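You operate a simulated robot arm through the tools that you are given. There is no shell and no other tool. Be economical: measure what you need, move in short steps, check, and stop when the job is done.

You are at the controls of a simulated two-armed robot. One attempt, no reset.

TASK
Thin the strong cleaner with two jugs from the water tub, then wash greasy grille ONE in it.
Fine: stand the jug back; dip the grille till no grease shows and leave it in the water tub; spill and stain nothing. Set down upright: green jug.

It is judged by the outcome, as a careful person would: the job done as asked, and still so three seconds after it is handed in. It fails if anything else is knocked over, pushed out of place, dropped, spilled or broken.

THE ROBOT
Two 7-joint arms with fingered hands on one trunk, on a base that drives. Base frame: it is fixed to the floor where the robot stands at the start and does not move with it; the origin is under the middle of the robot, x ahead of it, y to its left, z up; the surface under the hand at the start is at about z = 906. Readings come in mm, rad, newtons and seconds.
The left shoulder is at the start at [27, 184, 1298], the right one opposite. With the tool pointing down near the work surface each hand reaches from about 100 to 780 mm from the robot's upright axis, wherever it stands, measured 20 degrees to its own side. Places, roughly: add button [300, -900, 800]; bench air knob [200, 0, 800]; cleaner heat knob [200, -800, 800]; cleaner tub [500, -700, 1000]; dropper button [400, -1000, 1100]; grille [-1750, -1750, 750]; rock lever [200, -600, 800]; steel slider [400, -800, 1000]; tub drain lever [200, -400, 800]; tub fill lever [200, -200, 800]; water tub [500, -300, 900]. Payload 4 kg a hand.
Tool frame (each hand has its own): the origin (TCP) lies between the finger pads and is the grasp point; the fingertips stand 26 mm ahead of it; z points along the fingers, y is the line along which they close. Largest opening 132 mm; the body of the gripper starts 73 mm behind the TCP. The gripper is a hand of 3 fingers: y runs from the thumb to the fingers, the wrist lies at [0, 0, -224] in the tool frame, and closing takes about 1.5 s.
Orientation is that of the tool frame in the base frame, as [roll, pitch, yaw] about the fixed x, y, z axes, in that order (R = Rz(yaw) Ry(pitch) Rx(roll)). With the fingers straight down and closing along the base's y, the tool's x points along the base's -x, its y along +y and its z along -z.

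THE INTERFACE
- The arms move only by the tool servo_tool. It takes "left_plan", "right_plan" or both (then of equal length, played together; a hand with none holds still); each is one flat list of numbers, 6 for each row, row after row: the shift along the tool's x, y, z in mm, then the turn, a rotation vector about the tool's x, y, z in rad. In form: [dx, dy, dz, wx, wy, wz, dx, dy, dz, wx, wy, wz, ...]. A call has 1 to 10 rows; each row shifts and turns the commanded pose from where the row before left it, along the tool's axes as they then stand. "left_fingers" and "right_fingers" are, for a hand that has rows, the opening in per cent of the stroke, from 0 (shut) to 100 (fully open), set as the call begins (left out, the last holds). A row lasts 0.2 s, in which the tool goes at most 50 mm and 0.15 rad; a call with a longer step from one row to the next is refused whole, and so is a gripper value outside its range. Where a pose cannot be reached the arm comes as near as it can. A force on the tool above 40 N (or 10 N above the force at the start of the call, whichever is more), or a blocked arm, ends the call early, and 0.2 s more pass. The fingers move at their own pace (about 72 mm/s each) and stop on an object; they squeeze with about 28 N. The grip force told is the motor's: it shows also when the fingers shut on nothing. Time passes only in rows, and 0.2 s behind the last, so rows that do not move let the fingers close. The reply holds the time, the measured pose of the TCP, the force on the tool along the base axes, the opening and the grip force, in the units named above and with some noise, with the torque about the TCP (base axes, N m) and any sound that the robot's microphone picked up.
- Cameras (640 x 400 px; columns grow to the right, rows downward): "scene" is now at [92, -62.1, 1511.1]; the picture's right is [-0.56, -0.83, 0.03], its down [-0.59, 0.38, -0.71] and it looks along [0.58, -0.42, -0.70] (base axes); focal length 214 px, centre (320, 200). "left" rides on the left gripper at [-62, 3, -92] in its tool frame; the picture's right is [-0.05, -1.00, 0.00], its down [0.83, -0.04, -0.56] and it looks along [0.55, -0.03, 0.83] (tool axes); focal length 230 px, centre (320, 200). "right" rides on the right gripper at [62, 3, -92] in its tool frame; the picture's right is [-0.05, 1.00, 0.00], its down [-0.83, -0.04, -0.56] and it looks along [-0.55, -0.03, 0.83] (tool axes); focal length 230 px, centre (320, 200). There is no depth. A picture from a camera that has moved, and an enlarged one, comes with that camera's place and axes in the base frame and with its lens. The place of the scene camera against the robot may be out by one fixed shift of up to 18 mm in any direction.
- camera(camera): a new picture of that camera. It takes no simulated time.
- lift_body(by): slides the trunk up (or, below 0, down) by that many mm; the arms and the scene camera ride with it, the base frame stays. It gives what a move gives, with no picture.
- roll_base(legs): drives the robot by 1 to 6 legs, each [ahead, left, turn to the left] in mm, mm and rad, along the robot's own axes; the way and the turn of a leg run together, so that a leg with both is an arc; at most 1500 mm and 3.142 rad a leg. The arms and the cameras ride along, it lands a little off, and it stops where it bumps. It gives what a move gives.
- set_grasp(shape, hand): the hand has 3 fingers and takes this shape, open, in about a second: jaw (thumb against the fingers, like two jaws); tri (thumb and two fingers); tip (a fingertip pinch); poke (one finger out to press); point (the index stretched); flat (the hand flat); cup (the hand cupped); fist (a fist). The gripper value then closes the fingers along that shape, each until it touches; the sizes above hold for jaw. It gives what a move gives, with no picture.
- head_to(pan, tilt): turns the head with the scene camera to pan (to the left, within 1.501 rad either way) and tilt (down, from -0.506 to 1.204), counted from straight ahead of the robot. It gives what a move gives.
- zoom(camera, box): a new picture of the part [left, top, right, bottom] of that camera's present view, enlarged. It takes no simulated time.
- sign_off(): hands the job in; it is judged then, once.

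Go step by step. Nothing tells you exact positions but the pictures and the camera data: compare them with the known pose of the tool, close in by small moves and look again before you grip or let go. The budget is 120 turns and 108 pictures, counting those below and the enlarged ones. Unless the task says otherwise, let go and move clear before handing in, and close with one line.

The tools are called after "Call:" by a JSON object that holds its "fn" and its "kwargs". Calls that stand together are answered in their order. servo_tool: Moves the arms, as the interface text tells. Its arguments: {"type":"object","properties":{"left_plan":{"type":"array","items":{"type":"number"}},"left_fingers":{"type":"number"},"right_plan":{"type":"array","items":{"type":"number"}},"right_fingers":{"type":"number"}},"required":[]} The other tools are called the same way: lift_body (by) slides the trunk up or down; set_grasp (shape, hand) gives the hand a shape; roll_base (legs) drives the base; head_to (pan, tilt) turns the head that bears the scene camera; camera (camera) takes a picture; zoom (camera, box) takes an enlarged picture of a part of a camera's view; sign_off () hands the job in.

At the start:

```text
time_s: 0.0
left_tcp_pos: [411.2, -50.6, 1354.7]
left_tool_rot: [-3.142, 0.0, -3.141]
left_force: [-0.3, -0.2, 0.6]
left_ft_torque: [0.01, 0.01, 0.02]
left_finger_gap: 132.0
left_finger_force: 0.0
left_shape: jaw
right_tcp_pos: [470.7, -486.6, 1279.1]
right_tool_rot: [3.14, 0.001, 3.141]
right_force: [-0.3, 0.2, 0.3]
right_ft_torque: [0.0, 0.0, 0.01]
right_finger_gap: 131.7
right_finger_force: 0.0
right_shape: jaw
trunk travel left (down, up): [-325.0, 137.0]
robot x, y, heading: [-0.8, -0.1, 0.002]
head pan, tilt: [-0.599, 0.735]
```

scene: 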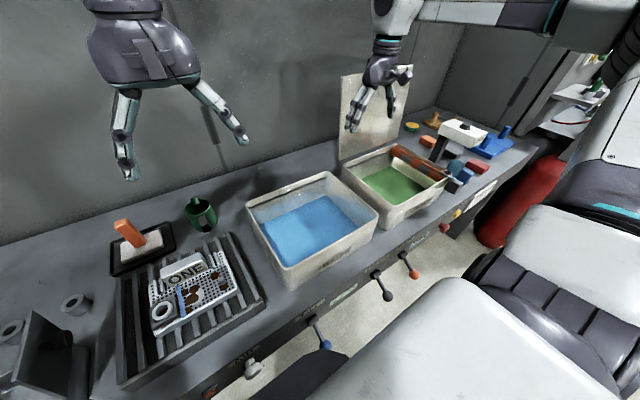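
right: 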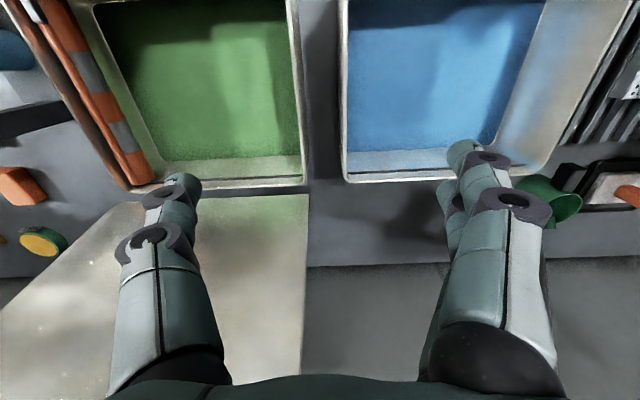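
left: 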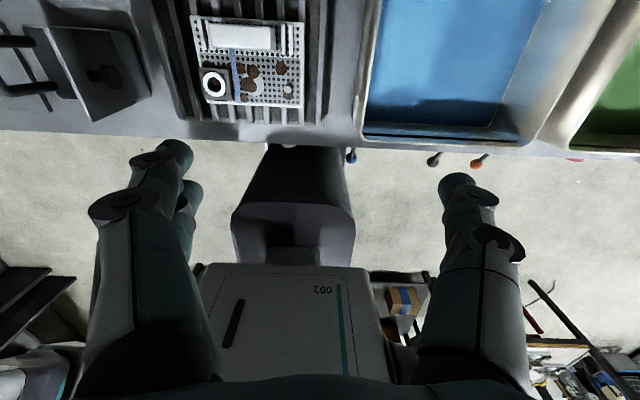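

The bench holds a plate marked ONE on a rack, a green jug, a blue water tub and a green cleaner tub. I'll look at the details first, to check which object is the grille.

Call:
{"fn": "zoom", "kwargs": {"camera": "scene", "box": [100, 190, 280, 390]}}

Call:
{"fn": "zoom", "kwargs": {"camera": "scene", "box": [320, 60, 560, 290]}}

Call:
{"fn": "zoom", "kwargs": {"camera": "scene", "box": [200, 220, 440, 400]}}

```text
2.00 times, centred on (190, 290) of scene
camera zoom: at [92.0, -62.1, 1511.1], right [-0.56, -0.83, 0.03], down [-0.59, 0.38, -0.71], along [0.58, -0.42, -0.7], focal length 429 px, centre (580, 20)
```

zoom: 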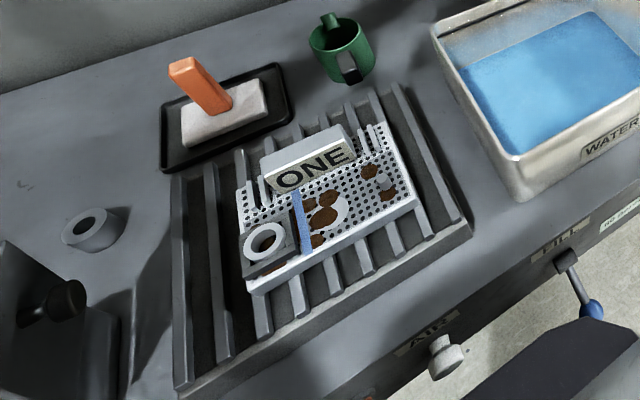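

```text
1.74 times, centred on (440, 175) of scene
camera zoom: at [92.0, -62.1, 1511.1], right [-0.56, -0.83, 0.03], down [-0.59, 0.38, -0.71], along [0.58, -0.42, -0.7], focal length 373 px, centre (111, 244)
```

zoom: 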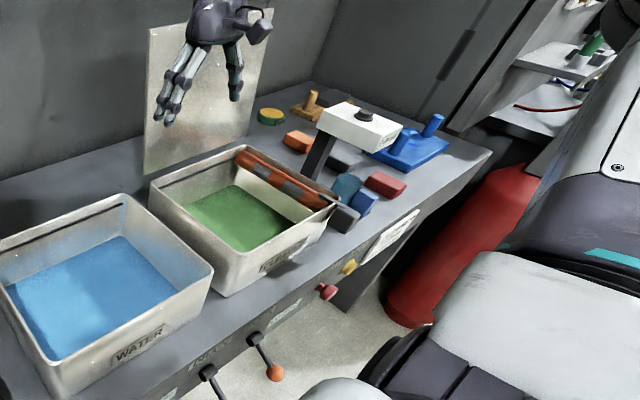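

```text
2.22 times, centred on (320, 310) of scene
camera zoom: at [92.0, -62.1, 1511.1], right [-0.56, -0.83, 0.03], down [-0.59, 0.38, -0.71], along [0.58, -0.42, -0.7], focal length 477 px, centre (320, -44)
```

zoom: 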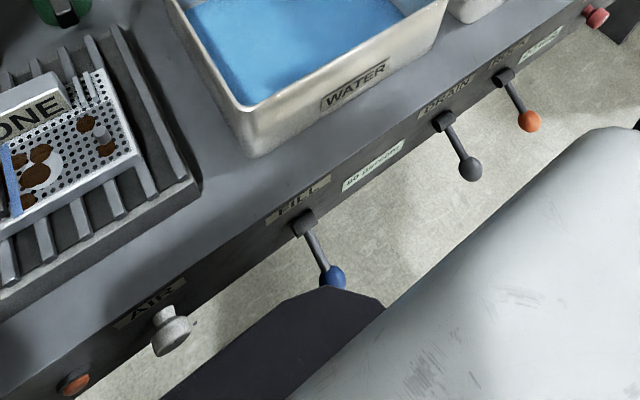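

The plate on the rack is marked ONE and has brown grease, but the listed grille place is far behind to the right. I'll turn the head to check there and to read the notes on the bench front.

Call:
{"fn": "head_to", "kwargs": {"pan": -1.5, "tilt": 0.35}}

Call:
{"fn": "camera", "kwargs": {"camera": "scene"}}

Call:
{"fn": "head_to", "kwargs": {"pan": -1.1, "tilt": 0.9}}

Call:
{"fn": "camera", "kwargs": {"camera": "scene"}}

```text
time_s: 1.2
left_tcp_pos: [410.6, -48.4, 1355.5]
left_tool_rot: [3.14, 0.0, -3.139]
left_force: [-0.3, 0.3, -0.4]
left_ft_torque: [0.01, 0.0, -0.03]
left_finger_gap: 131.8
left_finger_force: 0.1
left_shape: jaw
right_tcp_pos: [470.6, -486.9, 1280.2]
right_tool_rot: [-3.141, 0.001, -3.14]
right_force: [-0.4, 0.6, 0.2]
right_ft_torque: [0.02, 0.02, 0.01]
right_finger_gap: 131.9
right_finger_force: 0.0
right_shape: jaw
trunk travel left (down, up): [-325.0, 137.0]
robot x, y, heading: [-0.7, -0.6, 0.003]
head pan, tilt: [-1.499, 0.351]
```

```text
101 pictures are left
camera scene: at [31.5, -108.0, 1548.5], right [-1.0, -0.07, 0.05], down [-0.07, 0.34, -0.94], along [0.05, -0.94, -0.35], focal length 214 px, centre (320, 200)
```

scene: 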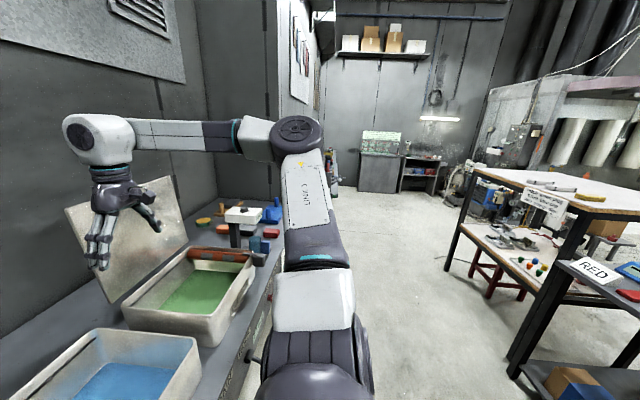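

```text
time_s: 2.2
left_tcp_pos: [411.1, -50.0, 1354.8]
left_tool_rot: [-3.141, 0.001, -3.14]
left_force: [0.1, 0.1, -0.1]
left_ft_torque: [0.01, -0.04, 0.01]
left_finger_gap: 131.9
left_finger_force: 0.0
left_shape: jaw
right_tcp_pos: [471.0, -487.2, 1278.2]
right_tool_rot: [3.141, 0.0, 3.14]
right_force: [-0.2, -0.7, -0.5]
right_ft_torque: [0.0, 0.01, -0.04]
right_finger_gap: 132.1
right_finger_force: 0.1
right_shape: jaw
trunk travel left (down, up): [-325.0, 137.0]
robot x, y, heading: [-1.0, -2.6, -0.001]
head pan, tilt: [-1.1, 0.901]
```

```text
100 pictures are left
camera scene: at [56.6, -82.4, 1499.7], right [-0.89, -0.45, 0.04], down [-0.39, 0.7, -0.6], along [0.24, -0.55, -0.8], focal length 214 px, centre (320, 200)
```

scene: 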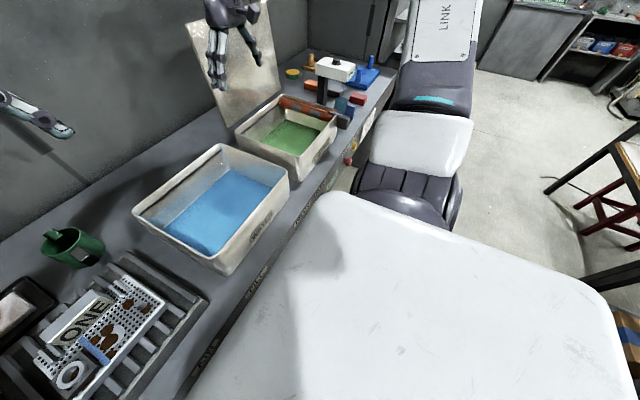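

A table stands behind to the right with a sign and items; I'll zoom in on it.

Call:
{"fn": "head_to", "kwargs": {"pan": -1.5, "tilt": 0.4}}

Call:
{"fn": "zoom", "kwargs": {"camera": "scene", "box": [440, 130, 640, 300]}}

Call:
{"fn": "roll_base", "kwargs": {"legs": [[-150, 0, 0]]}}

Call:
{"fn": "roll_base", "kwargs": {"legs": [[0, 0, -0.6]]}}

Call:
{"fn": "camera", "kwargs": {"camera": "scene"}}

```text
time_s: 3.1
left_tcp_pos: [411.0, -50.1, 1354.8]
left_tool_rot: [3.141, 0.0, -3.14]
left_force: [0.4, 0.6, 0.2]
left_ft_torque: [0.0, 0.05, -0.03]
left_finger_gap: 132.2
left_finger_force: 0.0
left_shape: jaw
right_tcp_pos: [471.0, -486.3, 1281.1]
right_tool_rot: [3.14, -0.002, -3.141]
right_force: [0.4, -0.5, -0.6]
right_ft_torque: [0.01, 0.05, -0.01]
right_finger_gap: 131.9
right_finger_force: 0.1
right_shape: jaw
trunk travel left (down, up): [-325.0, 137.0]
robot x, y, heading: [0.7, 1.5, -0.004]
head pan, tilt: [-1.499, 0.4]
```

```text
2.35 times, centred on (540, 215) of scene
camera zoom: at [31.2, -107.5, 1543.9], right [-1.0, -0.07, 0.05], down [-0.07, 0.39, -0.92], along [0.05, -0.92, -0.39], focal length 505 px, centre (-198, 165)
```

zoom: 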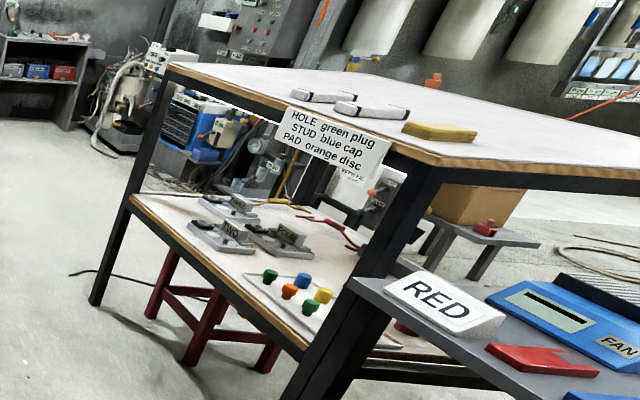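

```text
time_s: 4.5
left_tcp_pos: [263.9, -49.8, 1354.6]
left_tool_rot: [-3.141, -0.002, -3.14]
left_force: [0.5, -0.7, -0.1]
left_ft_torque: [0.01, 0.0, 0.0]
left_finger_gap: 131.8
left_finger_force: 0.1
left_shape: jaw
right_tcp_pos: [323.4, -485.9, 1278.2]
right_tool_rot: [3.141, -0.003, -3.141]
right_force: [0.5, 0.1, -0.2]
right_ft_torque: [0.02, 0.05, 0.02]
right_finger_gap: 132.0
right_finger_force: 0.0
right_shape: jaw
trunk travel left (down, up): [-325.0, 137.0]
robot x, y, heading: [-148.0, -3.2, 0.004]
head pan, tilt: [-1.499, 0.4]
```

```text
time_s: 6.5
left_tcp_pos: [161.9, -271.9, 1355.0]
left_tool_rot: [-3.142, 0.0, 2.545]
left_force: [0.3, -0.7, 0.2]
left_ft_torque: [0.02, -0.02, 0.0]
left_finger_gap: 131.8
left_finger_force: 0.0
left_shape: jaw
right_tcp_pos: [-33.8, -666.1, 1280.2]
right_tool_rot: [3.142, 0.001, 2.545]
right_force: [0.3, 0.1, -0.6]
right_ft_torque: [-0.02, 0.0, 0.0]
right_finger_gap: 131.9
right_finger_force: 0.0
right_shape: jaw
trunk travel left (down, up): [-325.0, 137.0]
robot x, y, heading: [-148.3, 3.5, -0.594]
head pan, tilt: [-1.499, 0.4]
```

```text
98 pictures are left
camera scene: at [-175.8, -105.9, 1544.0], right [-0.86, 0.5, 0.05], down [0.16, 0.36, -0.92], along [-0.48, -0.79, -0.39], focal length 214 px, centre (320, 200)
```

scene: 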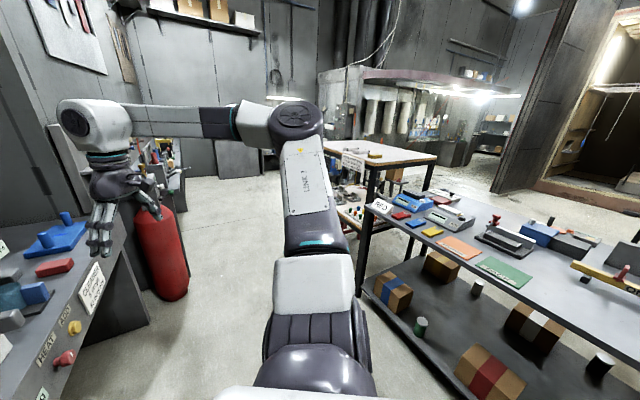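

Call:
{"fn": "zoom", "kwargs": {"camera": "scene", "box": [325, 140, 425, 220]}}

Call:
{"fn": "zoom", "kwargs": {"camera": "scene", "box": [20, 250, 140, 400]}}

```text
5.00 times, centred on (375, 180) of scene
camera zoom: at [-175.8, -105.9, 1544.0], right [-0.86, 0.5, 0.05], down [0.16, 0.36, -0.92], along [-0.48, -0.79, -0.39], focal length 1072 px, centre (45, 300)
```

zoom: 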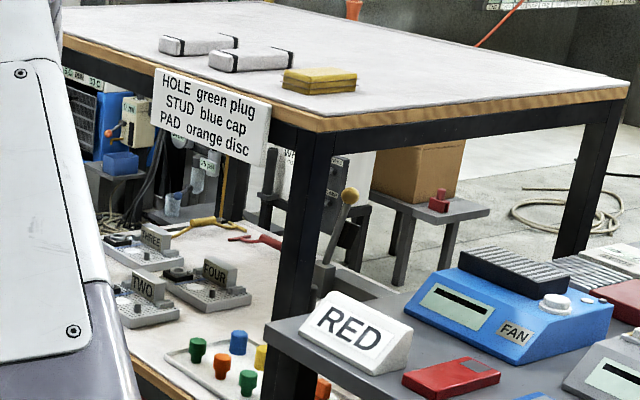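

```text
2.67 times, centred on (80, 325) of scene
camera zoom: at [-175.8, -105.9, 1544.0], right [-0.86, 0.5, 0.05], down [0.16, 0.36, -0.92], along [-0.48, -0.79, -0.39], focal length 572 px, centre (960, -133)
```

zoom: 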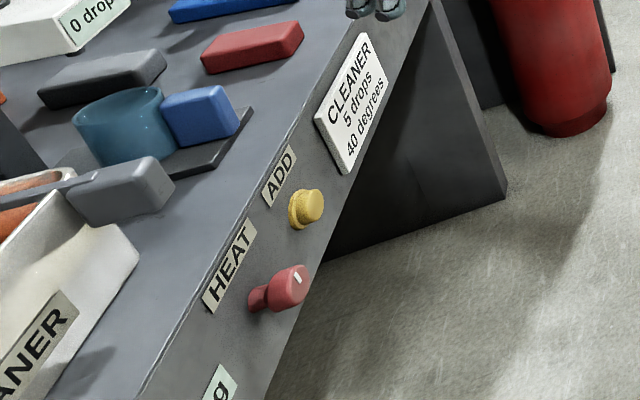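

TWO, THREE and FOUR lie on the far shelf, so ONE on the bench rack is mine. I'll turn back, reverse a bit, and read the bench front notes.

Call:
{"fn": "roll_base", "kwargs": {"legs": [[0, 0, 0.594], [-450, -350, 0]]}}

Call:
{"fn": "head_to", "kwargs": {"pan": 0, "tilt": 0.6}}

Call:
{"fn": "camera", "kwargs": {"camera": "scene"}}

```text
time_s: 11.4
left_tcp_pos: [-191.9, -395.9, 1354.6]
left_tool_rot: [3.141, -0.002, 3.14]
left_force: [0.4, 0.2, -0.8]
left_ft_torque: [-0.03, -0.03, -0.01]
left_finger_gap: 132.3
left_finger_force: 0.0
left_shape: jaw
right_tcp_pos: [-135.4, -834.1, 1279.5]
right_tool_rot: [3.141, -0.001, 3.139]
right_force: [0.1, 0.1, -0.2]
right_ft_torque: [0.01, 0.0, -0.02]
right_finger_gap: 131.7
right_finger_force: 0.1
right_shape: jaw
trunk travel left (down, up): [-325.0, 137.0]
robot x, y, heading: [-609.3, -345.3, -0.003]
head pan, tilt: [-1.499, 0.4]
```

```text
time_s: 13.0
left_tcp_pos: [-192.9, -397.4, 1355.4]
left_tool_rot: [-3.141, 0.0, 3.141]
left_force: [0.5, -0.4, -0.4]
left_ft_torque: [-0.03, -0.02, -0.01]
left_finger_gap: 131.8
left_finger_force: 0.2
left_shape: jaw
right_tcp_pos: [-136.1, -833.8, 1279.3]
right_tool_rot: [3.14, -0.001, 3.137]
right_force: [0.5, 0.1, 0.0]
right_ft_torque: [-0.01, -0.02, 0.01]
right_finger_gap: 131.8
right_finger_force: 0.1
right_shape: jaw
trunk travel left (down, up): [-325.0, 137.0]
robot x, y, heading: [-606.8, -343.8, -0.004]
head pan, tilt: [0.0, 0.6]
```

```text
95 pictures are left
camera scene: at [-492.5, -360.9, 1521.7], right [0.0, -1.0, 0.0], down [-0.61, 0.0, -0.8], along [0.8, 0.0, -0.61], focal length 214 px, centre (320, 200)
```

scene: 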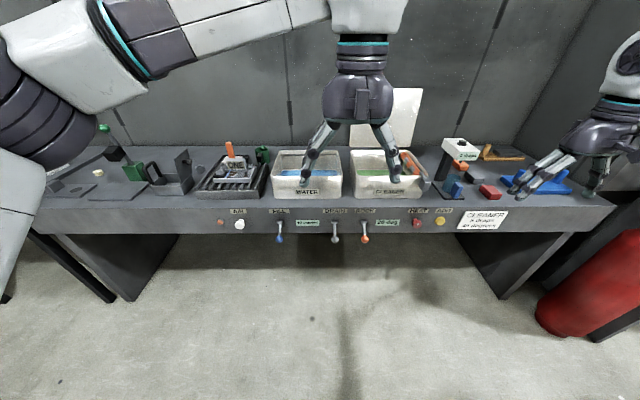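

Call:
{"fn": "zoom", "kwargs": {"camera": "scene", "box": [195, 130, 355, 250]}}

Call:
{"fn": "zoom", "kwargs": {"camera": "scene", "box": [345, 130, 525, 250]}}

```text
3.33 times, centred on (275, 190) of scene
camera zoom: at [-492.5, -360.9, 1521.7], right [0.0, -1.0, 0.0], down [-0.61, 0.0, -0.8], along [0.8, 0.0, -0.61], focal length 715 px, centre (470, 233)
```

zoom: 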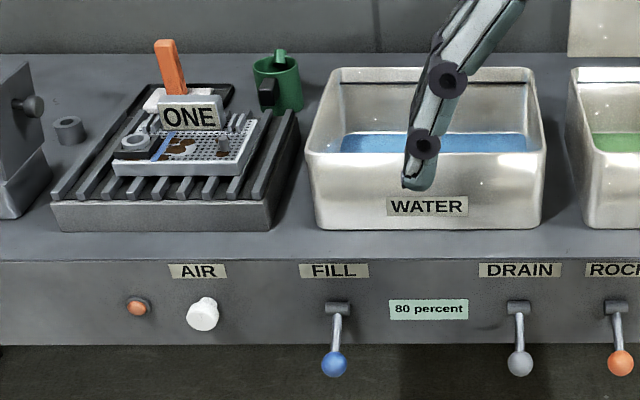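

```text
3.33 times, centred on (435, 190) of scene
camera zoom: at [-492.5, -360.9, 1521.7], right [0.0, -1.0, 0.0], down [-0.61, 0.0, -0.8], along [0.8, 0.0, -0.61], focal length 715 px, centre (-63, 233)
```

zoom: 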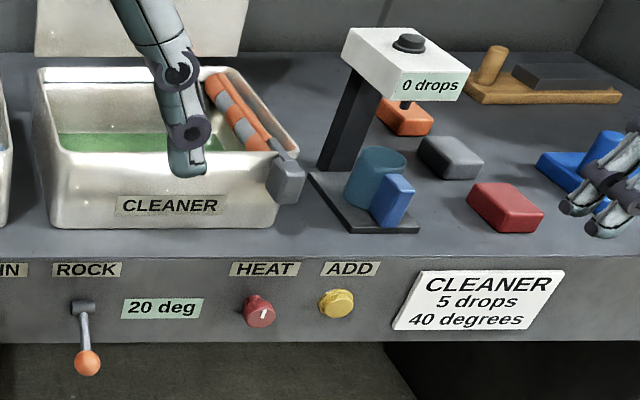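

Recipe notes concern mixing drops; the tub already has strong cleaner, so they are not part of this job. I'll drive in front of the jug (about [705, -15]) and look at it closely.

Call:
{"fn": "roll_base", "kwargs": {"legs": [[0, 544, 0], [600, 0, 0]]}}

Call:
{"fn": "head_to", "kwargs": {"pan": -0.3, "tilt": 0.7}}

Call:
{"fn": "camera", "kwargs": {"camera": "scene"}}

Call:
{"fn": "camera", "kwargs": {"camera": "right"}}

```text
time_s: 19.1
left_tcp_pos: [409.4, 147.8, 1355.0]
left_tool_rot: [-3.141, -0.001, -3.137]
left_force: [-0.4, -0.5, -0.2]
left_ft_torque: [-0.01, 0.02, 0.02]
left_finger_gap: 131.9
left_finger_force: 0.1
left_shape: jaw
right_tcp_pos: [469.6, -290.2, 1278.9]
right_tool_rot: [3.14, -0.001, -3.138]
right_force: [-0.7, 0.7, -0.1]
right_ft_torque: [0.02, -0.03, 0.02]
right_finger_gap: 131.8
right_finger_force: 0.0
right_shape: jaw
trunk travel left (down, up): [-325.0, 137.0]
robot x, y, heading: [0.1, 193.6, 0.003]
head pan, tilt: [0.0, 0.6]
```

```text
time_s: 19.9
left_tcp_pos: [410.9, 145.5, 1355.7]
left_tool_rot: [-3.141, -0.001, -3.135]
left_force: [-0.9, 0.5, 0.2]
left_ft_torque: [-0.01, 0.03, 0.0]
left_finger_gap: 131.8
left_finger_force: 0.0
left_shape: jaw
right_tcp_pos: [471.7, -290.8, 1279.7]
right_tool_rot: [-3.141, -0.003, -3.136]
right_force: [-0.1, 0.4, 0.6]
right_ft_torque: [-0.02, 0.01, 0.0]
right_finger_gap: 132.1
right_finger_force: 0.0
right_shape: jaw
trunk travel left (down, up): [-325.0, 137.0]
robot x, y, heading: [-0.1, 192.6, 0.004]
head pan, tilt: [-0.3, 0.7]
```

```text
92 pictures are left
camera scene: at [103.3, 155.3, 1513.4], right [-0.29, -0.96, 0.01], down [-0.65, 0.19, -0.73], along [0.7, -0.22, -0.68], focal length 214 px, centre (320, 200)
```

scene: 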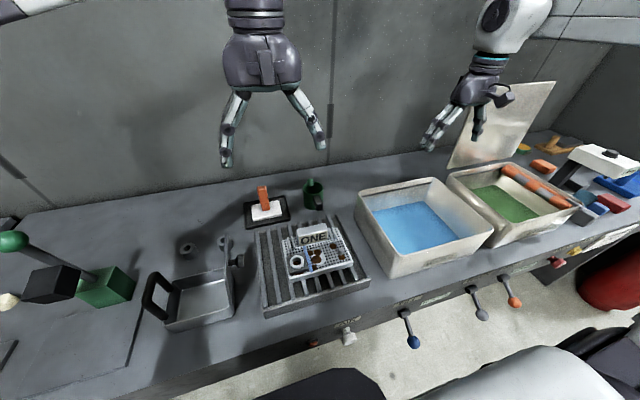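

```text
91 pictures are left
camera right: at [410.5, -286.0, 1372.5], right [0.05, 1.0, 0.0], down [0.83, -0.04, 0.55], along [0.55, -0.03, -0.83], focal length 230 px, centre (320, 200)
```

right: 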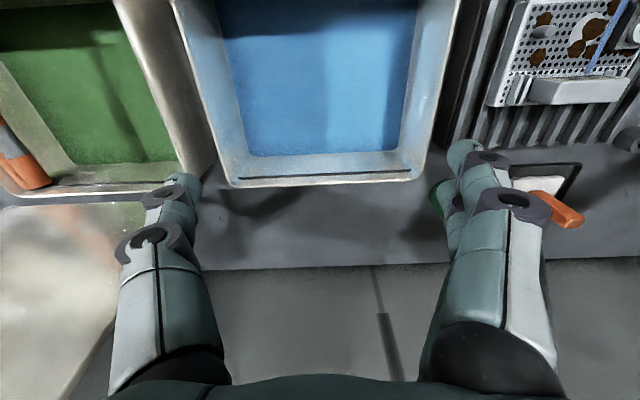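

Call:
{"fn": "servo_tool", "kwargs": {"right_plan": [0, 48, 0, 0, 0, 0, 0, 48, 0, 0, 0, 0, 0, 48, 0, 0, 0, 0, 0, 48, 0, 0, 0, 0, 0, 48, 0, 0, 0, 0]}}

Call:
{"fn": "camera", "kwargs": {"camera": "right"}}

Call:
{"fn": "zoom", "kwargs": {"camera": "scene", "box": [240, 150, 380, 250]}}

```text
time_s: 21.1
left_tcp_pos: [410.7, 147.8, 1354.7]
left_tool_rot: [-3.139, -0.002, -3.137]
left_force: [0.5, -0.8, -0.1]
left_ft_torque: [0.01, 0.03, -0.03]
left_finger_gap: 131.8
left_finger_force: 0.0
left_shape: jaw
right_tcp_pos: [470.4, -48.3, 1278.8]
right_tool_rot: [-3.141, -0.002, 3.141]
right_force: [-0.1, 0.3, -1.0]
right_ft_torque: [-0.02, 0.04, 0.0]
right_finger_gap: 131.9
right_finger_force: 0.1
right_shape: jaw
trunk travel left (down, up): [-325.0, 137.0]
robot x, y, heading: [-3.1, 193.8, 0.001]
head pan, tilt: [-0.3, 0.7]
```

```text
90 pictures are left
camera right: at [410.4, -44.7, 1372.3], right [0.05, 1.0, 0.0], down [0.83, -0.04, 0.55], along [0.55, -0.03, -0.83], focal length 230 px, centre (320, 200)
```

right: 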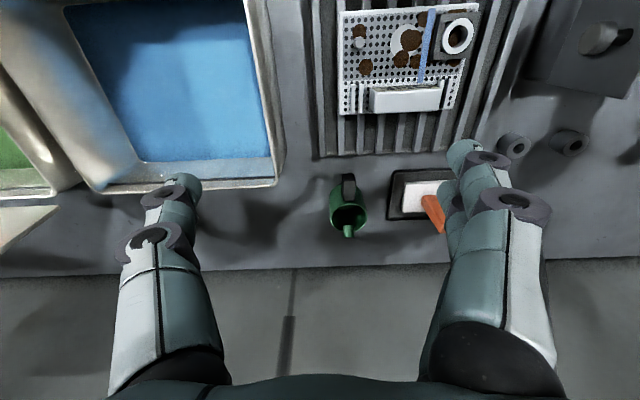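

```text
4.00 times, centred on (310, 200) of scene
camera zoom: at [104.1, 156.3, 1513.3], right [-0.29, -0.96, 0.02], down [-0.65, 0.19, -0.73], along [0.7, -0.22, -0.68], focal length 858 px, centre (360, 200)
```

zoom: 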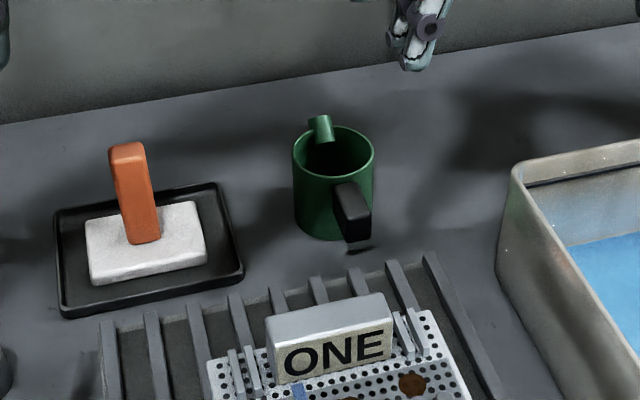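

The jug stands near [708, -2], about 77 mm wide and 88 mm tall, handle toward me and spout at the back. I'll grip it by the body from above, so I move the right hand over it first and check.

Call:
{"fn": "servo_tool", "kwargs": {"right_plan": [-48, 9, 0, 0, 0, 0, -48, 9, 0, 0, 0, 0, -48, 9, 0, 0, 0, 0, -48, 9, 0, 0, 0, 0, -46, 10, 0, 0, 0, 0, 0, 0, 45, 0, 0, 0, 0, 0, 45, 0, 0, 0, 0, 0, 45, 0, 0, 0, 0, 0, 25, 0, 0, 0, 0, 0, 0, 0, 0, 0]}}

Call:
{"fn": "camera", "kwargs": {"camera": "right"}}

Call:
{"fn": "camera", "kwargs": {"camera": "scene"}}

```text
time_s: 23.3
left_tcp_pos: [409.2, 147.6, 1355.3]
left_tool_rot: [3.139, 0.0, -3.136]
left_force: [0.1, 0.5, -0.6]
left_ft_torque: [0.0, -0.02, 0.01]
left_finger_gap: 132.1
left_finger_force: 0.1
left_shape: jaw
right_tcp_pos: [601.1, -24.6, 1119.2]
right_tool_rot: [-3.141, -0.001, -3.138]
right_force: [0.0, 0.2, -0.3]
right_ft_torque: [0.04, 0.0, 0.02]
right_finger_gap: 132.0
right_finger_force: 0.1
right_shape: jaw
right hand out of reach, approached as far as the arm can: row 3, 4, 5
trunk travel left (down, up): [-325.0, 137.0]
robot x, y, heading: [-0.9, 195.5, 0.007]
head pan, tilt: [-0.3, 0.7]
```

```text
88 pictures are left
camera right: at [539.9, -20.7, 1212.2], right [0.05, 1.0, 0.0], down [0.83, -0.04, 0.56], along [0.55, -0.03, -0.83], focal length 230 px, centre (320, 200)
```

right: 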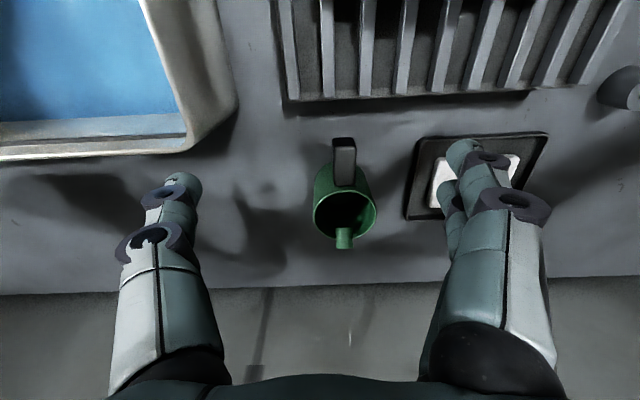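

```text
87 pictures are left
camera scene: at [102.1, 155.5, 1513.5], right [-0.29, -0.96, 0.01], down [-0.65, 0.19, -0.73], along [0.7, -0.22, -0.68], focal length 214 px, centre (320, 200)
```

scene: 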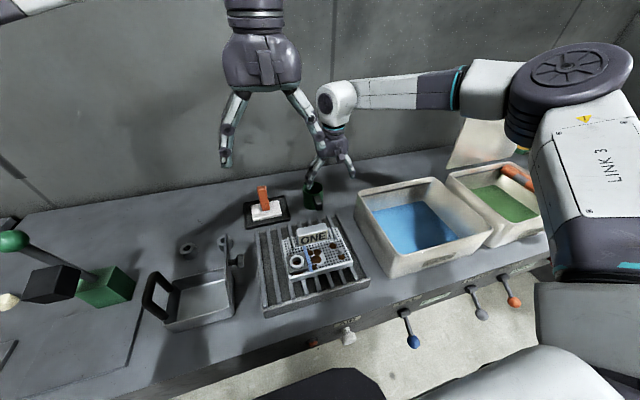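

The jug is at about [703, -1], but the hand is out of reach at this height. I'll lift the hand a little and lower the trunk to gain reach.

Call:
{"fn": "servo_tool", "kwargs": {"right_plan": [0, 0, -45, 0, 0, 0, 0, 0, -45, 0, 0, 0]}}

Call:
{"fn": "lift_body", "kwargs": {"by": -130}}

Call:
{"fn": "servo_tool", "kwargs": {"right_plan": [-35, 8, 0, 0, 0, 0, -35, 8, 0, 0, 0, 0, -34, 8, 0, 0, 0, 0]}}

Call:
{"fn": "camera", "kwargs": {"camera": "right"}}

```text
time_s: 23.9
left_tcp_pos: [409.7, 147.8, 1355.0]
left_tool_rot: [3.141, -0.001, -3.137]
left_force: [0.0, -1.0, 0.4]
left_ft_torque: [0.04, -0.03, 0.0]
left_finger_gap: 131.8
left_finger_force: 0.0
left_shape: jaw
right_tcp_pos: [599.1, -24.6, 1209.5]
right_tool_rot: [-3.141, 0.0, -3.137]
right_force: [0.4, 0.8, 0.2]
right_ft_torque: [-0.02, 0.0, -0.02]
right_finger_gap: 131.8
right_finger_force: 0.0
right_shape: jaw
trunk travel left (down, up): [-325.0, 137.0]
robot x, y, heading: [-2.5, 197.2, 0.003]
head pan, tilt: [-0.3, 0.7]
```

```text
time_s: 25.5
left_tcp_pos: [408.3, 145.2, 1224.8]
left_tool_rot: [-3.139, 0.003, -3.136]
left_force: [0.3, -0.5, -0.4]
left_ft_torque: [-0.02, -0.03, -0.02]
left_finger_gap: 131.7
left_finger_force: 0.0
left_shape: jaw
right_tcp_pos: [600.2, -23.4, 1078.9]
right_tool_rot: [-3.141, 0.0, -3.138]
right_force: [-0.5, 0.3, -0.3]
right_ft_torque: [-0.03, -0.03, 0.0]
right_finger_gap: 132.4
right_finger_force: 0.0
right_shape: jaw
trunk travel left (down, up): [-195.0, 267.0]
robot x, y, heading: [-1.9, 198.8, 0.001]
head pan, tilt: [-0.3, 0.7]
```

```text
time_s: 26.3
left_tcp_pos: [408.6, 147.0, 1224.8]
left_tool_rot: [-3.14, -0.001, -3.138]
left_force: [-0.3, -0.1, -0.3]
left_ft_torque: [0.0, -0.01, 0.02]
left_finger_gap: 131.8
left_finger_force: 0.0
left_shape: jaw
right_tcp_pos: [666.6, -19.1, 1079.0]
right_tool_rot: [3.141, -0.001, -3.141]
right_force: [-1.0, -0.3, 0.6]
right_ft_torque: [-0.02, 0.02, -0.02]
right_finger_gap: 131.7
right_finger_force: 0.0
right_shape: jaw
right hand out of reach, approached as far as the arm can: row 2, 3
trunk travel left (down, up): [-195.0, 267.0]
robot x, y, heading: [-5.9, 194.0, 0.0]
head pan, tilt: [-0.3, 0.7]
```

```text
86 pictures are left
camera right: at [605.7, -14.9, 1171.1], right [0.05, 1.0, 0.0], down [0.83, -0.04, 0.56], along [0.55, -0.03, -0.83], focal length 230 px, centre (320, 200)
```

right: 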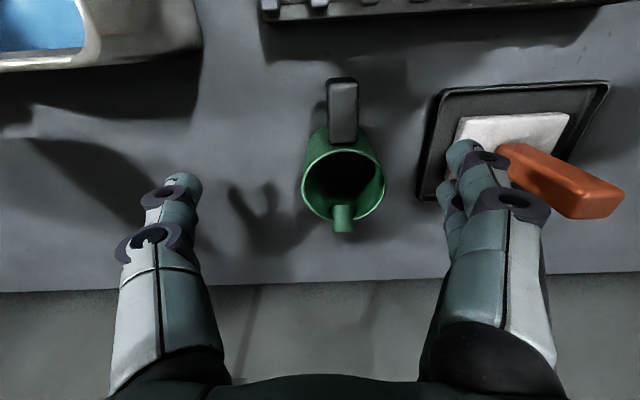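

Call:
{"fn": "roll_base", "kwargs": {"legs": [[45, 0, 0]]}}

Call:
{"fn": "camera", "kwargs": {"camera": "right"}}

```text
time_s: 27.2
left_tcp_pos: [450.4, 147.0, 1226.4]
left_tool_rot: [3.142, 0.004, -3.138]
left_force: [0.2, 0.5, -0.1]
left_ft_torque: [0.01, -0.06, 0.0]
left_finger_gap: 131.8
left_finger_force: 0.0
left_shape: jaw
right_tcp_pos: [708.1, -17.2, 1080.7]
right_tool_rot: [-3.14, 0.004, -3.138]
right_force: [0.1, 0.6, -0.1]
right_ft_torque: [0.02, -0.01, -0.01]
right_finger_gap: 132.2
right_finger_force: 0.0
right_shape: jaw
trunk travel left (down, up): [-195.0, 267.0]
robot x, y, heading: [44.3, 199.7, 0.003]
head pan, tilt: [-0.3, 0.7]
```

```text
85 pictures are left
camera right: at [648.0, -13.5, 1173.1], right [0.05, 1.0, 0.0], down [0.83, -0.04, 0.56], along [0.56, -0.03, -0.83], focal length 230 px, centre (320, 200)
```

right: 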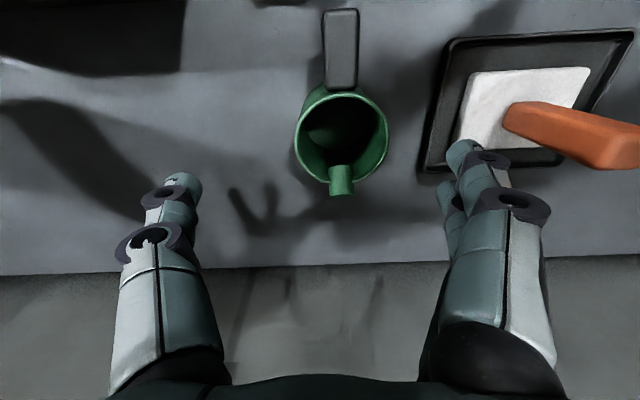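

Jug axis confirmed at [708, 0]. I'll centre the hand and descend around it.

Call:
{"fn": "servo_tool", "kwargs": {"right_plan": [0, 17, 0, 0, 0, 0, 0, 0, 30, 0, 0, 0, 0, 0, 30, 0, 0, 0, 0, 0, 0, 0, 0, 0]}}

Call:
{"fn": "camera", "kwargs": {"camera": "right"}}

Call:
{"fn": "zoom", "kwargs": {"camera": "scene", "box": [220, 90, 420, 250]}}

```text
time_s: 28.2
left_tcp_pos: [453.5, 147.7, 1225.9]
left_tool_rot: [3.141, 0.002, -3.139]
left_force: [1.2, 0.1, 1.1]
left_ft_torque: [0.02, -0.01, 0.03]
left_finger_gap: 131.9
left_finger_force: 0.0
left_shape: jaw
right_tcp_pos: [708.3, -12.2, 1016.4]
right_tool_rot: [3.14, 0.002, -3.141]
right_force: [0.1, 0.1, -0.1]
right_ft_torque: [-0.01, 0.03, 0.0]
right_finger_gap: 131.9
right_finger_force: 0.2
right_shape: jaw
right hand out of reach, approached as far as the arm can: row 1
trunk travel left (down, up): [-195.0, 267.0]
robot x, y, heading: [42.9, 195.2, 0.007]
head pan, tilt: [-0.3, 0.7]
```

```text
84 pictures are left
camera right: at [646.4, -8.2, 1109.3], right [0.05, 1.0, 0.0], down [0.83, -0.04, 0.56], along [0.56, -0.03, -0.83], focal length 230 px, centre (320, 200)
```

right: 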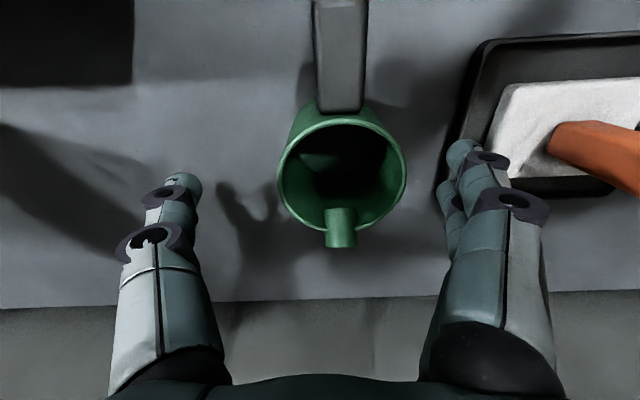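

```text
2.50 times, centred on (320, 170) of scene
camera zoom: at [218.1, 155.7, 1362.9], right [-0.29, -0.96, 0.05], down [-0.74, 0.19, -0.64], along [0.6, -0.22, -0.77], focal length 536 px, centre (320, 275)
```

zoom: 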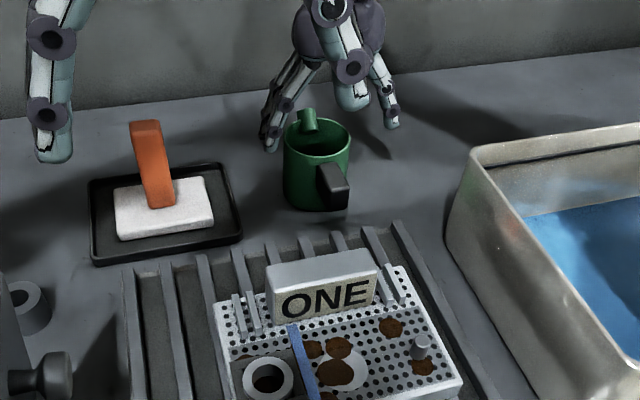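

Call:
{"fn": "servo_tool", "kwargs": {"right_plan": [0, 12, 0, 0, 0, 0, 0, 0, 22, 0, 0, 0, 0, 0, 22, 0, 0, 0, 0, 0, 18, 0, 0, 0, 0, 0, 0, 0, 0, 0]}}

Call:
{"fn": "camera", "kwargs": {"camera": "right"}}

```text
time_s: 29.4
left_tcp_pos: [452.6, 147.3, 1225.2]
left_tool_rot: [-3.141, 0.0, -3.138]
left_force: [-0.5, 0.1, -0.9]
left_ft_torque: [0.02, 0.02, 0.0]
left_finger_gap: 132.0
left_finger_force: 0.0
left_shape: jaw
right_tcp_pos: [707.0, -0.6, 954.7]
right_tool_rot: [3.14, 0.004, -3.137]
right_force: [-0.3, 0.3, 1.6]
right_ft_torque: [0.01, -0.01, -0.02]
right_finger_gap: 132.1
right_finger_force: 0.0
right_shape: jaw
trunk travel left (down, up): [-195.0, 267.0]
robot x, y, heading: [42.7, 195.1, -0.0]
head pan, tilt: [-0.3, 0.7]
```

```text
82 pictures are left
camera right: at [646.1, 4.2, 1047.4], right [0.05, 1.0, 0.0], down [0.83, -0.04, 0.56], along [0.56, -0.03, -0.83], focal length 230 px, centre (320, 200)
```

right: 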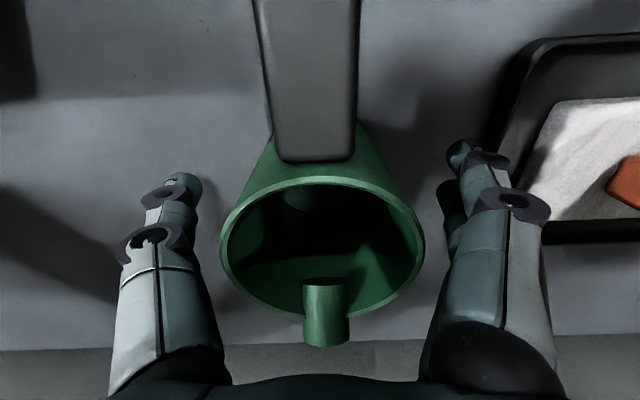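

Fingers straddle the jug. Closing now.

Call:
{"fn": "servo_tool", "kwargs": {"right_plan": [0, 0, 0, 0, 0, 0, 0, 0, 0, 0, 0, 0, 0, 0, 0, 0, 0, 0, 0, 0, 0, 0, 0, 0, 0, 0, 0, 0, 0, 0, 0, 0, 0, 0, 0, 0, 0, 0, 0, 0, 0, 0, 0, 0, 0, 0, 0, 0], "right_fingers": 0}}

Call:
{"fn": "camera", "kwargs": {"camera": "right"}}

```text
time_s: 31.2
left_tcp_pos: [454.0, 146.9, 1224.7]
left_tool_rot: [-3.141, 0.0, -3.138]
left_force: [0.2, 0.5, -1.5]
left_ft_torque: [-0.01, -0.02, 0.01]
left_finger_gap: 131.9
left_finger_force: 0.1
left_shape: jaw
right_tcp_pos: [707.8, 0.7, 955.2]
right_tool_rot: [3.14, 0.001, -3.14]
right_force: [-0.6, 0.7, -0.4]
right_ft_torque: [-0.02, 0.0, 0.04]
right_finger_gap: 65.1
right_finger_force: 27.6
right_shape: jaw
trunk travel left (down, up): [-195.0, 267.0]
robot x, y, heading: [43.2, 194.3, 0.001]
head pan, tilt: [-0.3, 0.7]
```

```text
81 pictures are left
camera right: at [646.4, 4.0, 1047.3], right [0.05, 1.0, 0.0], down [0.83, -0.04, 0.56], along [0.56, -0.03, -0.83], focal length 230 px, centre (320, 200)
```

right: 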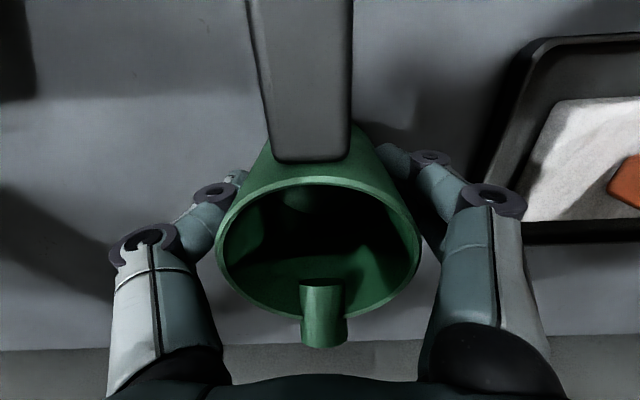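

The jug is gripped. I'll raise it with the trunk.

Call:
{"fn": "lift_body", "kwargs": {"by": 140}}

Call:
{"fn": "servo_tool", "kwargs": {"right_plan": [45, 0, 0, 0, 0, 0, 45, 0, 0, 0, 0, 0, 45, 0, 0, 0, 0, 0, 45, 0, 0, 0, 0, 0, 45, 0, 0, 0, 0, 0, 0, -30, -30, 0, 0, 0, 0, -30, -10, 0, 0, 0]}}

Call:
{"fn": "camera", "kwargs": {"camera": "right"}}

Call:
{"fn": "camera", "kwargs": {"camera": "scene"}}

```text
time_s: 32.9
left_tcp_pos: [455.1, 146.9, 1365.2]
left_tool_rot: [3.141, 0.0, -3.138]
left_force: [-0.2, -0.3, 0.2]
left_ft_torque: [0.0, 0.03, 0.02]
left_finger_gap: 131.6
left_finger_force: 0.0
left_shape: jaw
right_tcp_pos: [684.4, -1.6, 1187.2]
right_tool_rot: [3.137, 0.143, -3.139]
right_force: [0.4, -0.4, -1.6]
right_ft_torque: [0.01, -0.03, 0.02]
right_finger_gap: 65.3
right_finger_force: 28.0
right_shape: jaw
trunk travel left (down, up): [-335.0, 127.0]
robot x, y, heading: [40.2, 198.2, 0.0]
head pan, tilt: [-0.3, 0.7]
```

```text
time_s: 34.5
left_tcp_pos: [452.8, 144.8, 1365.2]
left_tool_rot: [3.141, 0.0, -3.137]
left_force: [0.2, -0.2, -0.8]
left_ft_torque: [-0.01, 0.0, -0.02]
left_finger_gap: 132.2
left_finger_force: 0.1
left_shape: jaw
right_tcp_pos: [454.5, -62.7, 1195.1]
right_tool_rot: [3.136, 0.141, -3.139]
right_force: [-0.5, -1.3, -1.4]
right_ft_torque: [0.03, 0.03, 0.0]
right_finger_gap: 65.0
right_finger_force: 28.2
right_shape: jaw
trunk travel left (down, up): [-335.0, 127.0]
robot x, y, heading: [43.5, 193.5, -0.002]
head pan, tilt: [-0.3, 0.7]
```

```text
80 pictures are left
camera right: at [381.8, -59.0, 1278.9], right [0.05, 1.0, 0.01], down [0.74, -0.04, 0.67], along [0.67, -0.02, -0.75], focal length 230 px, centre (320, 200)
```

right: 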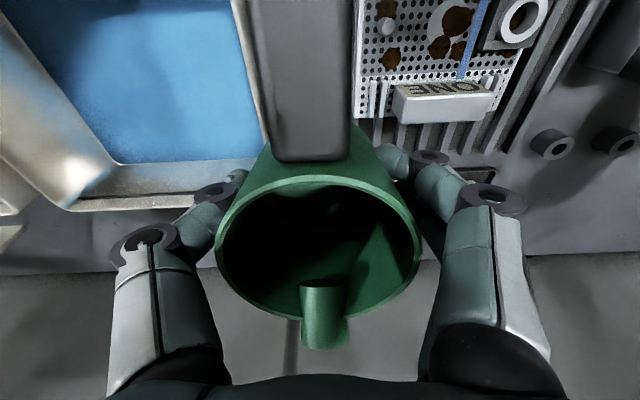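

```text
79 pictures are left
camera scene: at [142.7, 153.8, 1524.3], right [-0.29, -0.96, 0.01], down [-0.65, 0.19, -0.74], along [0.7, -0.22, -0.67], focal length 214 px, centre (320, 200)
```

scene: 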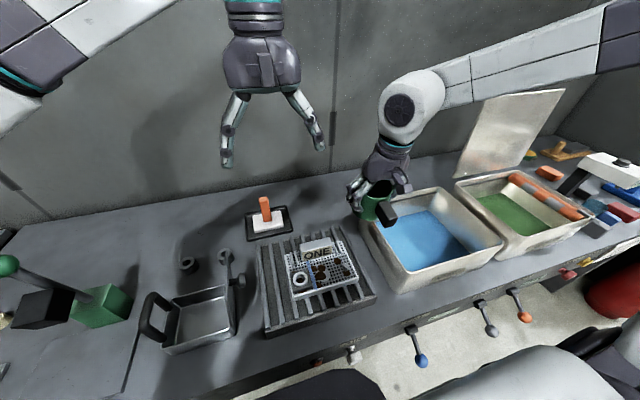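

I'll level the hand, back off slightly and drive to stand between the two tubs.

Call:
{"fn": "servo_tool", "kwargs": {"right_plan": [0, 0, 0, 0, 0.07, 0, 0, 0, 0, 0, 0.071, 0]}}

Call:
{"fn": "roll_base", "kwargs": {"legs": [[-60, 0, 0], [0, -545, 0]]}}

Call:
{"fn": "servo_tool", "kwargs": {"right_plan": [0, 0, 0, 0, 0, 0.14, 0, 0, 0, 0, 0, 0.14, 0, 0, 0, 0, 0, 0.14, 0, 0, 0, 0, 0, 0.14, 0, 0, 0, 0, 0, 0.14, 0, 0, 0, 0, 0, 0.14, 0, 0, 0, 0, 0, 0.14, 0, 0, 0, 0, 0, 0.14, 0, 0, 0, 0, 0, 0.14, 0, 0, 0, 0, 0, 0.14]}}

Call:
{"fn": "camera", "kwargs": {"camera": "scene"}}

```text
time_s: 35.1
left_tcp_pos: [455.0, 146.5, 1364.4]
left_tool_rot: [3.141, 0.0, -3.137]
left_force: [0.1, -0.1, -0.6]
left_ft_torque: [-0.03, 0.03, 0.0]
left_finger_gap: 132.0
left_finger_force: 0.1
left_shape: jaw
right_tcp_pos: [456.2, -61.9, 1195.1]
right_tool_rot: [3.137, 0.0, -3.137]
right_force: [0.2, 0.0, -1.4]
right_ft_torque: [-0.01, -0.03, -0.04]
right_finger_gap: 64.9
right_finger_force: 28.2
right_shape: jaw
trunk travel left (down, up): [-335.0, 127.0]
robot x, y, heading: [42.2, 198.2, -0.001]
head pan, tilt: [-0.3, 0.7]
```

```text
time_s: 38.8
left_tcp_pos: [396.1, -395.8, 1364.1]
left_tool_rot: [-3.139, -0.001, -3.139]
left_force: [0.8, -0.6, -1.0]
left_ft_torque: [0.0, -0.02, -0.02]
left_finger_gap: 131.9
left_finger_force: 0.1
left_shape: jaw
right_tcp_pos: [396.5, -603.5, 1195.2]
right_tool_rot: [3.14, -0.001, -3.139]
right_force: [-0.3, 0.2, -0.5]
right_ft_torque: [-0.01, 0.0, 0.01]
right_finger_gap: 64.9
right_finger_force: 27.9
right_shape: jaw
trunk travel left (down, up): [-335.0, 127.0]
robot x, y, heading: [-14.9, -344.3, -0.002]
head pan, tilt: [-0.3, 0.7]
```

```text
time_s: 41.0
left_tcp_pos: [396.0, -397.6, 1366.6]
left_tool_rot: [3.141, 0.001, -3.138]
left_force: [0.2, 0.2, 0.1]
left_ft_torque: [0.03, 0.01, 0.04]
left_finger_gap: 131.9
left_finger_force: 0.1
left_shape: jaw
right_tcp_pos: [407.2, -719.4, 1202.8]
right_tool_rot: [3.137, -0.027, 1.763]
right_force: [-0.1, -0.3, -1.0]
right_ft_torque: [0.0, 0.0, -0.02]
right_finger_gap: 64.7
right_finger_force: 28.2
right_shape: jaw
right hand out of reach, approached as far as the arm can: row 8, 9, 10
trunk travel left (down, up): [-335.0, 127.0]
robot x, y, heading: [-14.3, -350.9, 0.007]
head pan, tilt: [-0.3, 0.7]
```

```text
78 pictures are left
camera scene: at [85.3, -389.0, 1524.3], right [-0.29, -0.96, 0.01], down [-0.65, 0.19, -0.74], along [0.7, -0.22, -0.68], focal length 214 px, centre (320, 200)
```

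scene: 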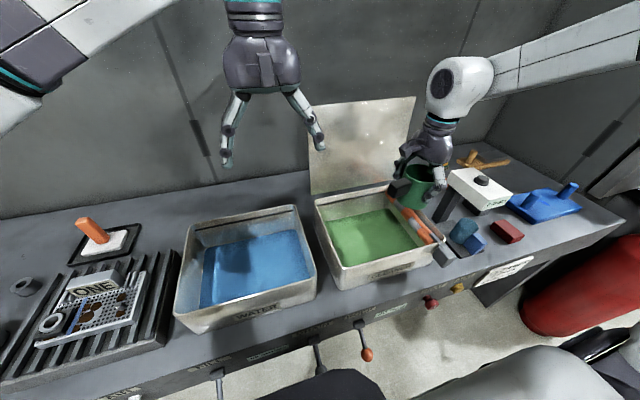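

The wrist runs near a limit at that yaw. I'll turn back some and see whether the hand returns to the tub.

Call:
{"fn": "servo_tool", "kwargs": {"right_plan": [0, 0, 0, 0, 0, -0.14, 0, 0, 0, 0, 0, -0.14, 0, 0, 0, 0, 0, 0]}}

```text
time_s: 41.8
left_tcp_pos: [395.2, -396.0, 1364.7]
left_tool_rot: [-3.141, 0.001, -3.138]
left_force: [0.4, -1.0, 0.2]
left_ft_torque: [0.05, 0.0, -0.03]
left_finger_gap: 131.8
left_finger_force: 0.0
left_shape: jaw
right_tcp_pos: [407.7, -719.9, 1204.0]
right_tool_rot: [3.141, -0.002, 2.025]
right_force: [0.3, -0.2, -1.0]
right_ft_torque: [-0.03, -0.03, 0.0]
right_finger_gap: 64.6
right_finger_force: 28.5
right_shape: jaw
trunk travel left (down, up): [-335.0, 127.0]
robot x, y, heading: [-14.3, -348.4, 0.005]
head pan, tilt: [-0.3, 0.7]
```

Call:
{"fn": "servo_tool", "kwargs": {"right_plan": [29, 32, 0, 0, 0, 0, 29, 32, 0, 0, 0, 0, 0, 0, 0, -0.061, 0.126, 0, 0, 0, 0, -0.061, 0.126, 0, 0, 0, 0, -0.061, 0.126, 0, 0, 0, 0, -0.061, 0.126, 0, 0, 0, 0, -0.061, 0.126, 0]}}

Call:
{"fn": "camera", "kwargs": {"camera": "scene"}}

```text
time_s: 43.4
left_tcp_pos: [395.8, -398.4, 1365.0]
left_tool_rot: [3.139, 0.0, -3.138]
left_force: [-0.3, -0.3, -0.2]
left_ft_torque: [-0.01, 0.01, 0.02]
left_finger_gap: 132.0
left_finger_force: 0.0
left_shape: jaw
right_tcp_pos: [438.6, -640.1, 1203.7]
right_tool_rot: [2.783, -0.624, 2.141]
right_force: [-0.1, 0.0, -0.7]
right_ft_torque: [0.0, 0.0, 0.01]
right_finger_gap: 64.3
right_finger_force: 28.1
right_shape: jaw
trunk travel left (down, up): [-335.0, 127.0]
robot x, y, heading: [-15.2, -347.5, 0.001]
head pan, tilt: [-0.3, 0.7]
```

```text
77 pictures are left
camera scene: at [85.4, -389.5, 1524.3], right [-0.29, -0.96, 0.01], down [-0.65, 0.19, -0.74], along [0.7, -0.22, -0.68], focal length 214 px, centre (320, 200)
```

scene: 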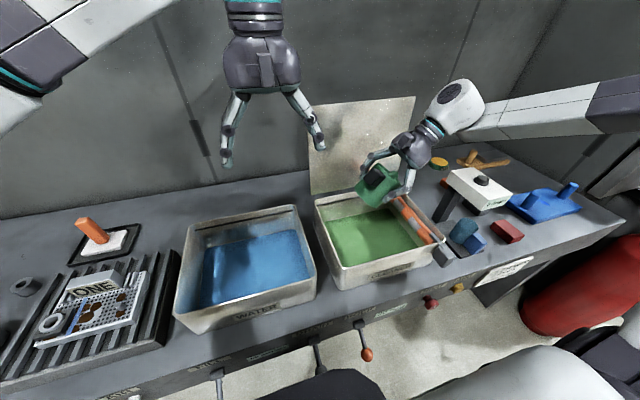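

Tipping works. I'll test the rest of the tip with the empty jug.

Call:
{"fn": "servo_tool", "kwargs": {"right_plan": [0, 0, 0, -0.061, 0.126, 0, 0, 0, 0, -0.061, 0.126, 0, 0, 0, 0, -0.061, 0.126, 0, 0, 0, 0, -0.061, 0.126, 0, 0, 0, 0, -0.061, 0.126, 0, 0, 0, 0, -0.061, 0.126, 0, 0, 0, 0, -0.061, 0.126, 0, 0, 0, 0, -0.061, 0.126, 0]}}

Call:
{"fn": "camera", "kwargs": {"camera": "scene"}}

```text
time_s: 45.2
left_tcp_pos: [396.9, -396.4, 1366.0]
left_tool_rot: [-3.14, -0.001, -3.139]
left_force: [-0.4, -0.9, -0.2]
left_ft_torque: [-0.01, 0.01, -0.01]
left_finger_gap: 131.8
left_finger_force: 0.0
left_shape: jaw
right_tcp_pos: [440.1, -638.7, 1205.1]
right_tool_rot: [1.034, -1.055, -2.663]
right_force: [0.5, -0.4, -0.7]
right_ft_torque: [0.01, 0.03, 0.02]
right_finger_gap: 64.3
right_finger_force: 27.8
right_shape: jaw
trunk travel left (down, up): [-335.0, 127.0]
robot x, y, heading: [-12.7, -347.2, -0.0]
head pan, tilt: [-0.3, 0.7]
```

```text
76 pictures are left
camera scene: at [86.1, -388.1, 1524.2], right [-0.29, -0.96, 0.01], down [-0.65, 0.19, -0.74], along [0.7, -0.22, -0.68], focal length 214 px, centre (320, 200)
```

scene: 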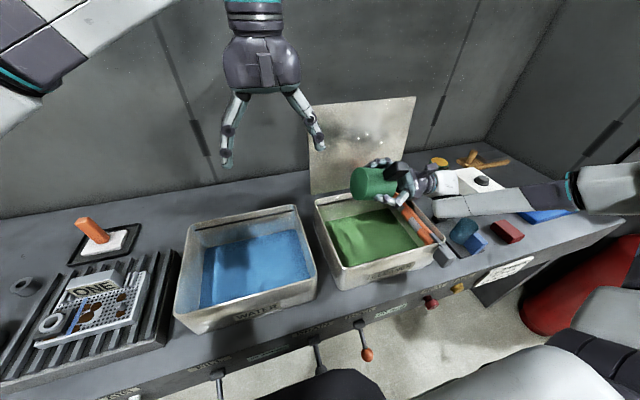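

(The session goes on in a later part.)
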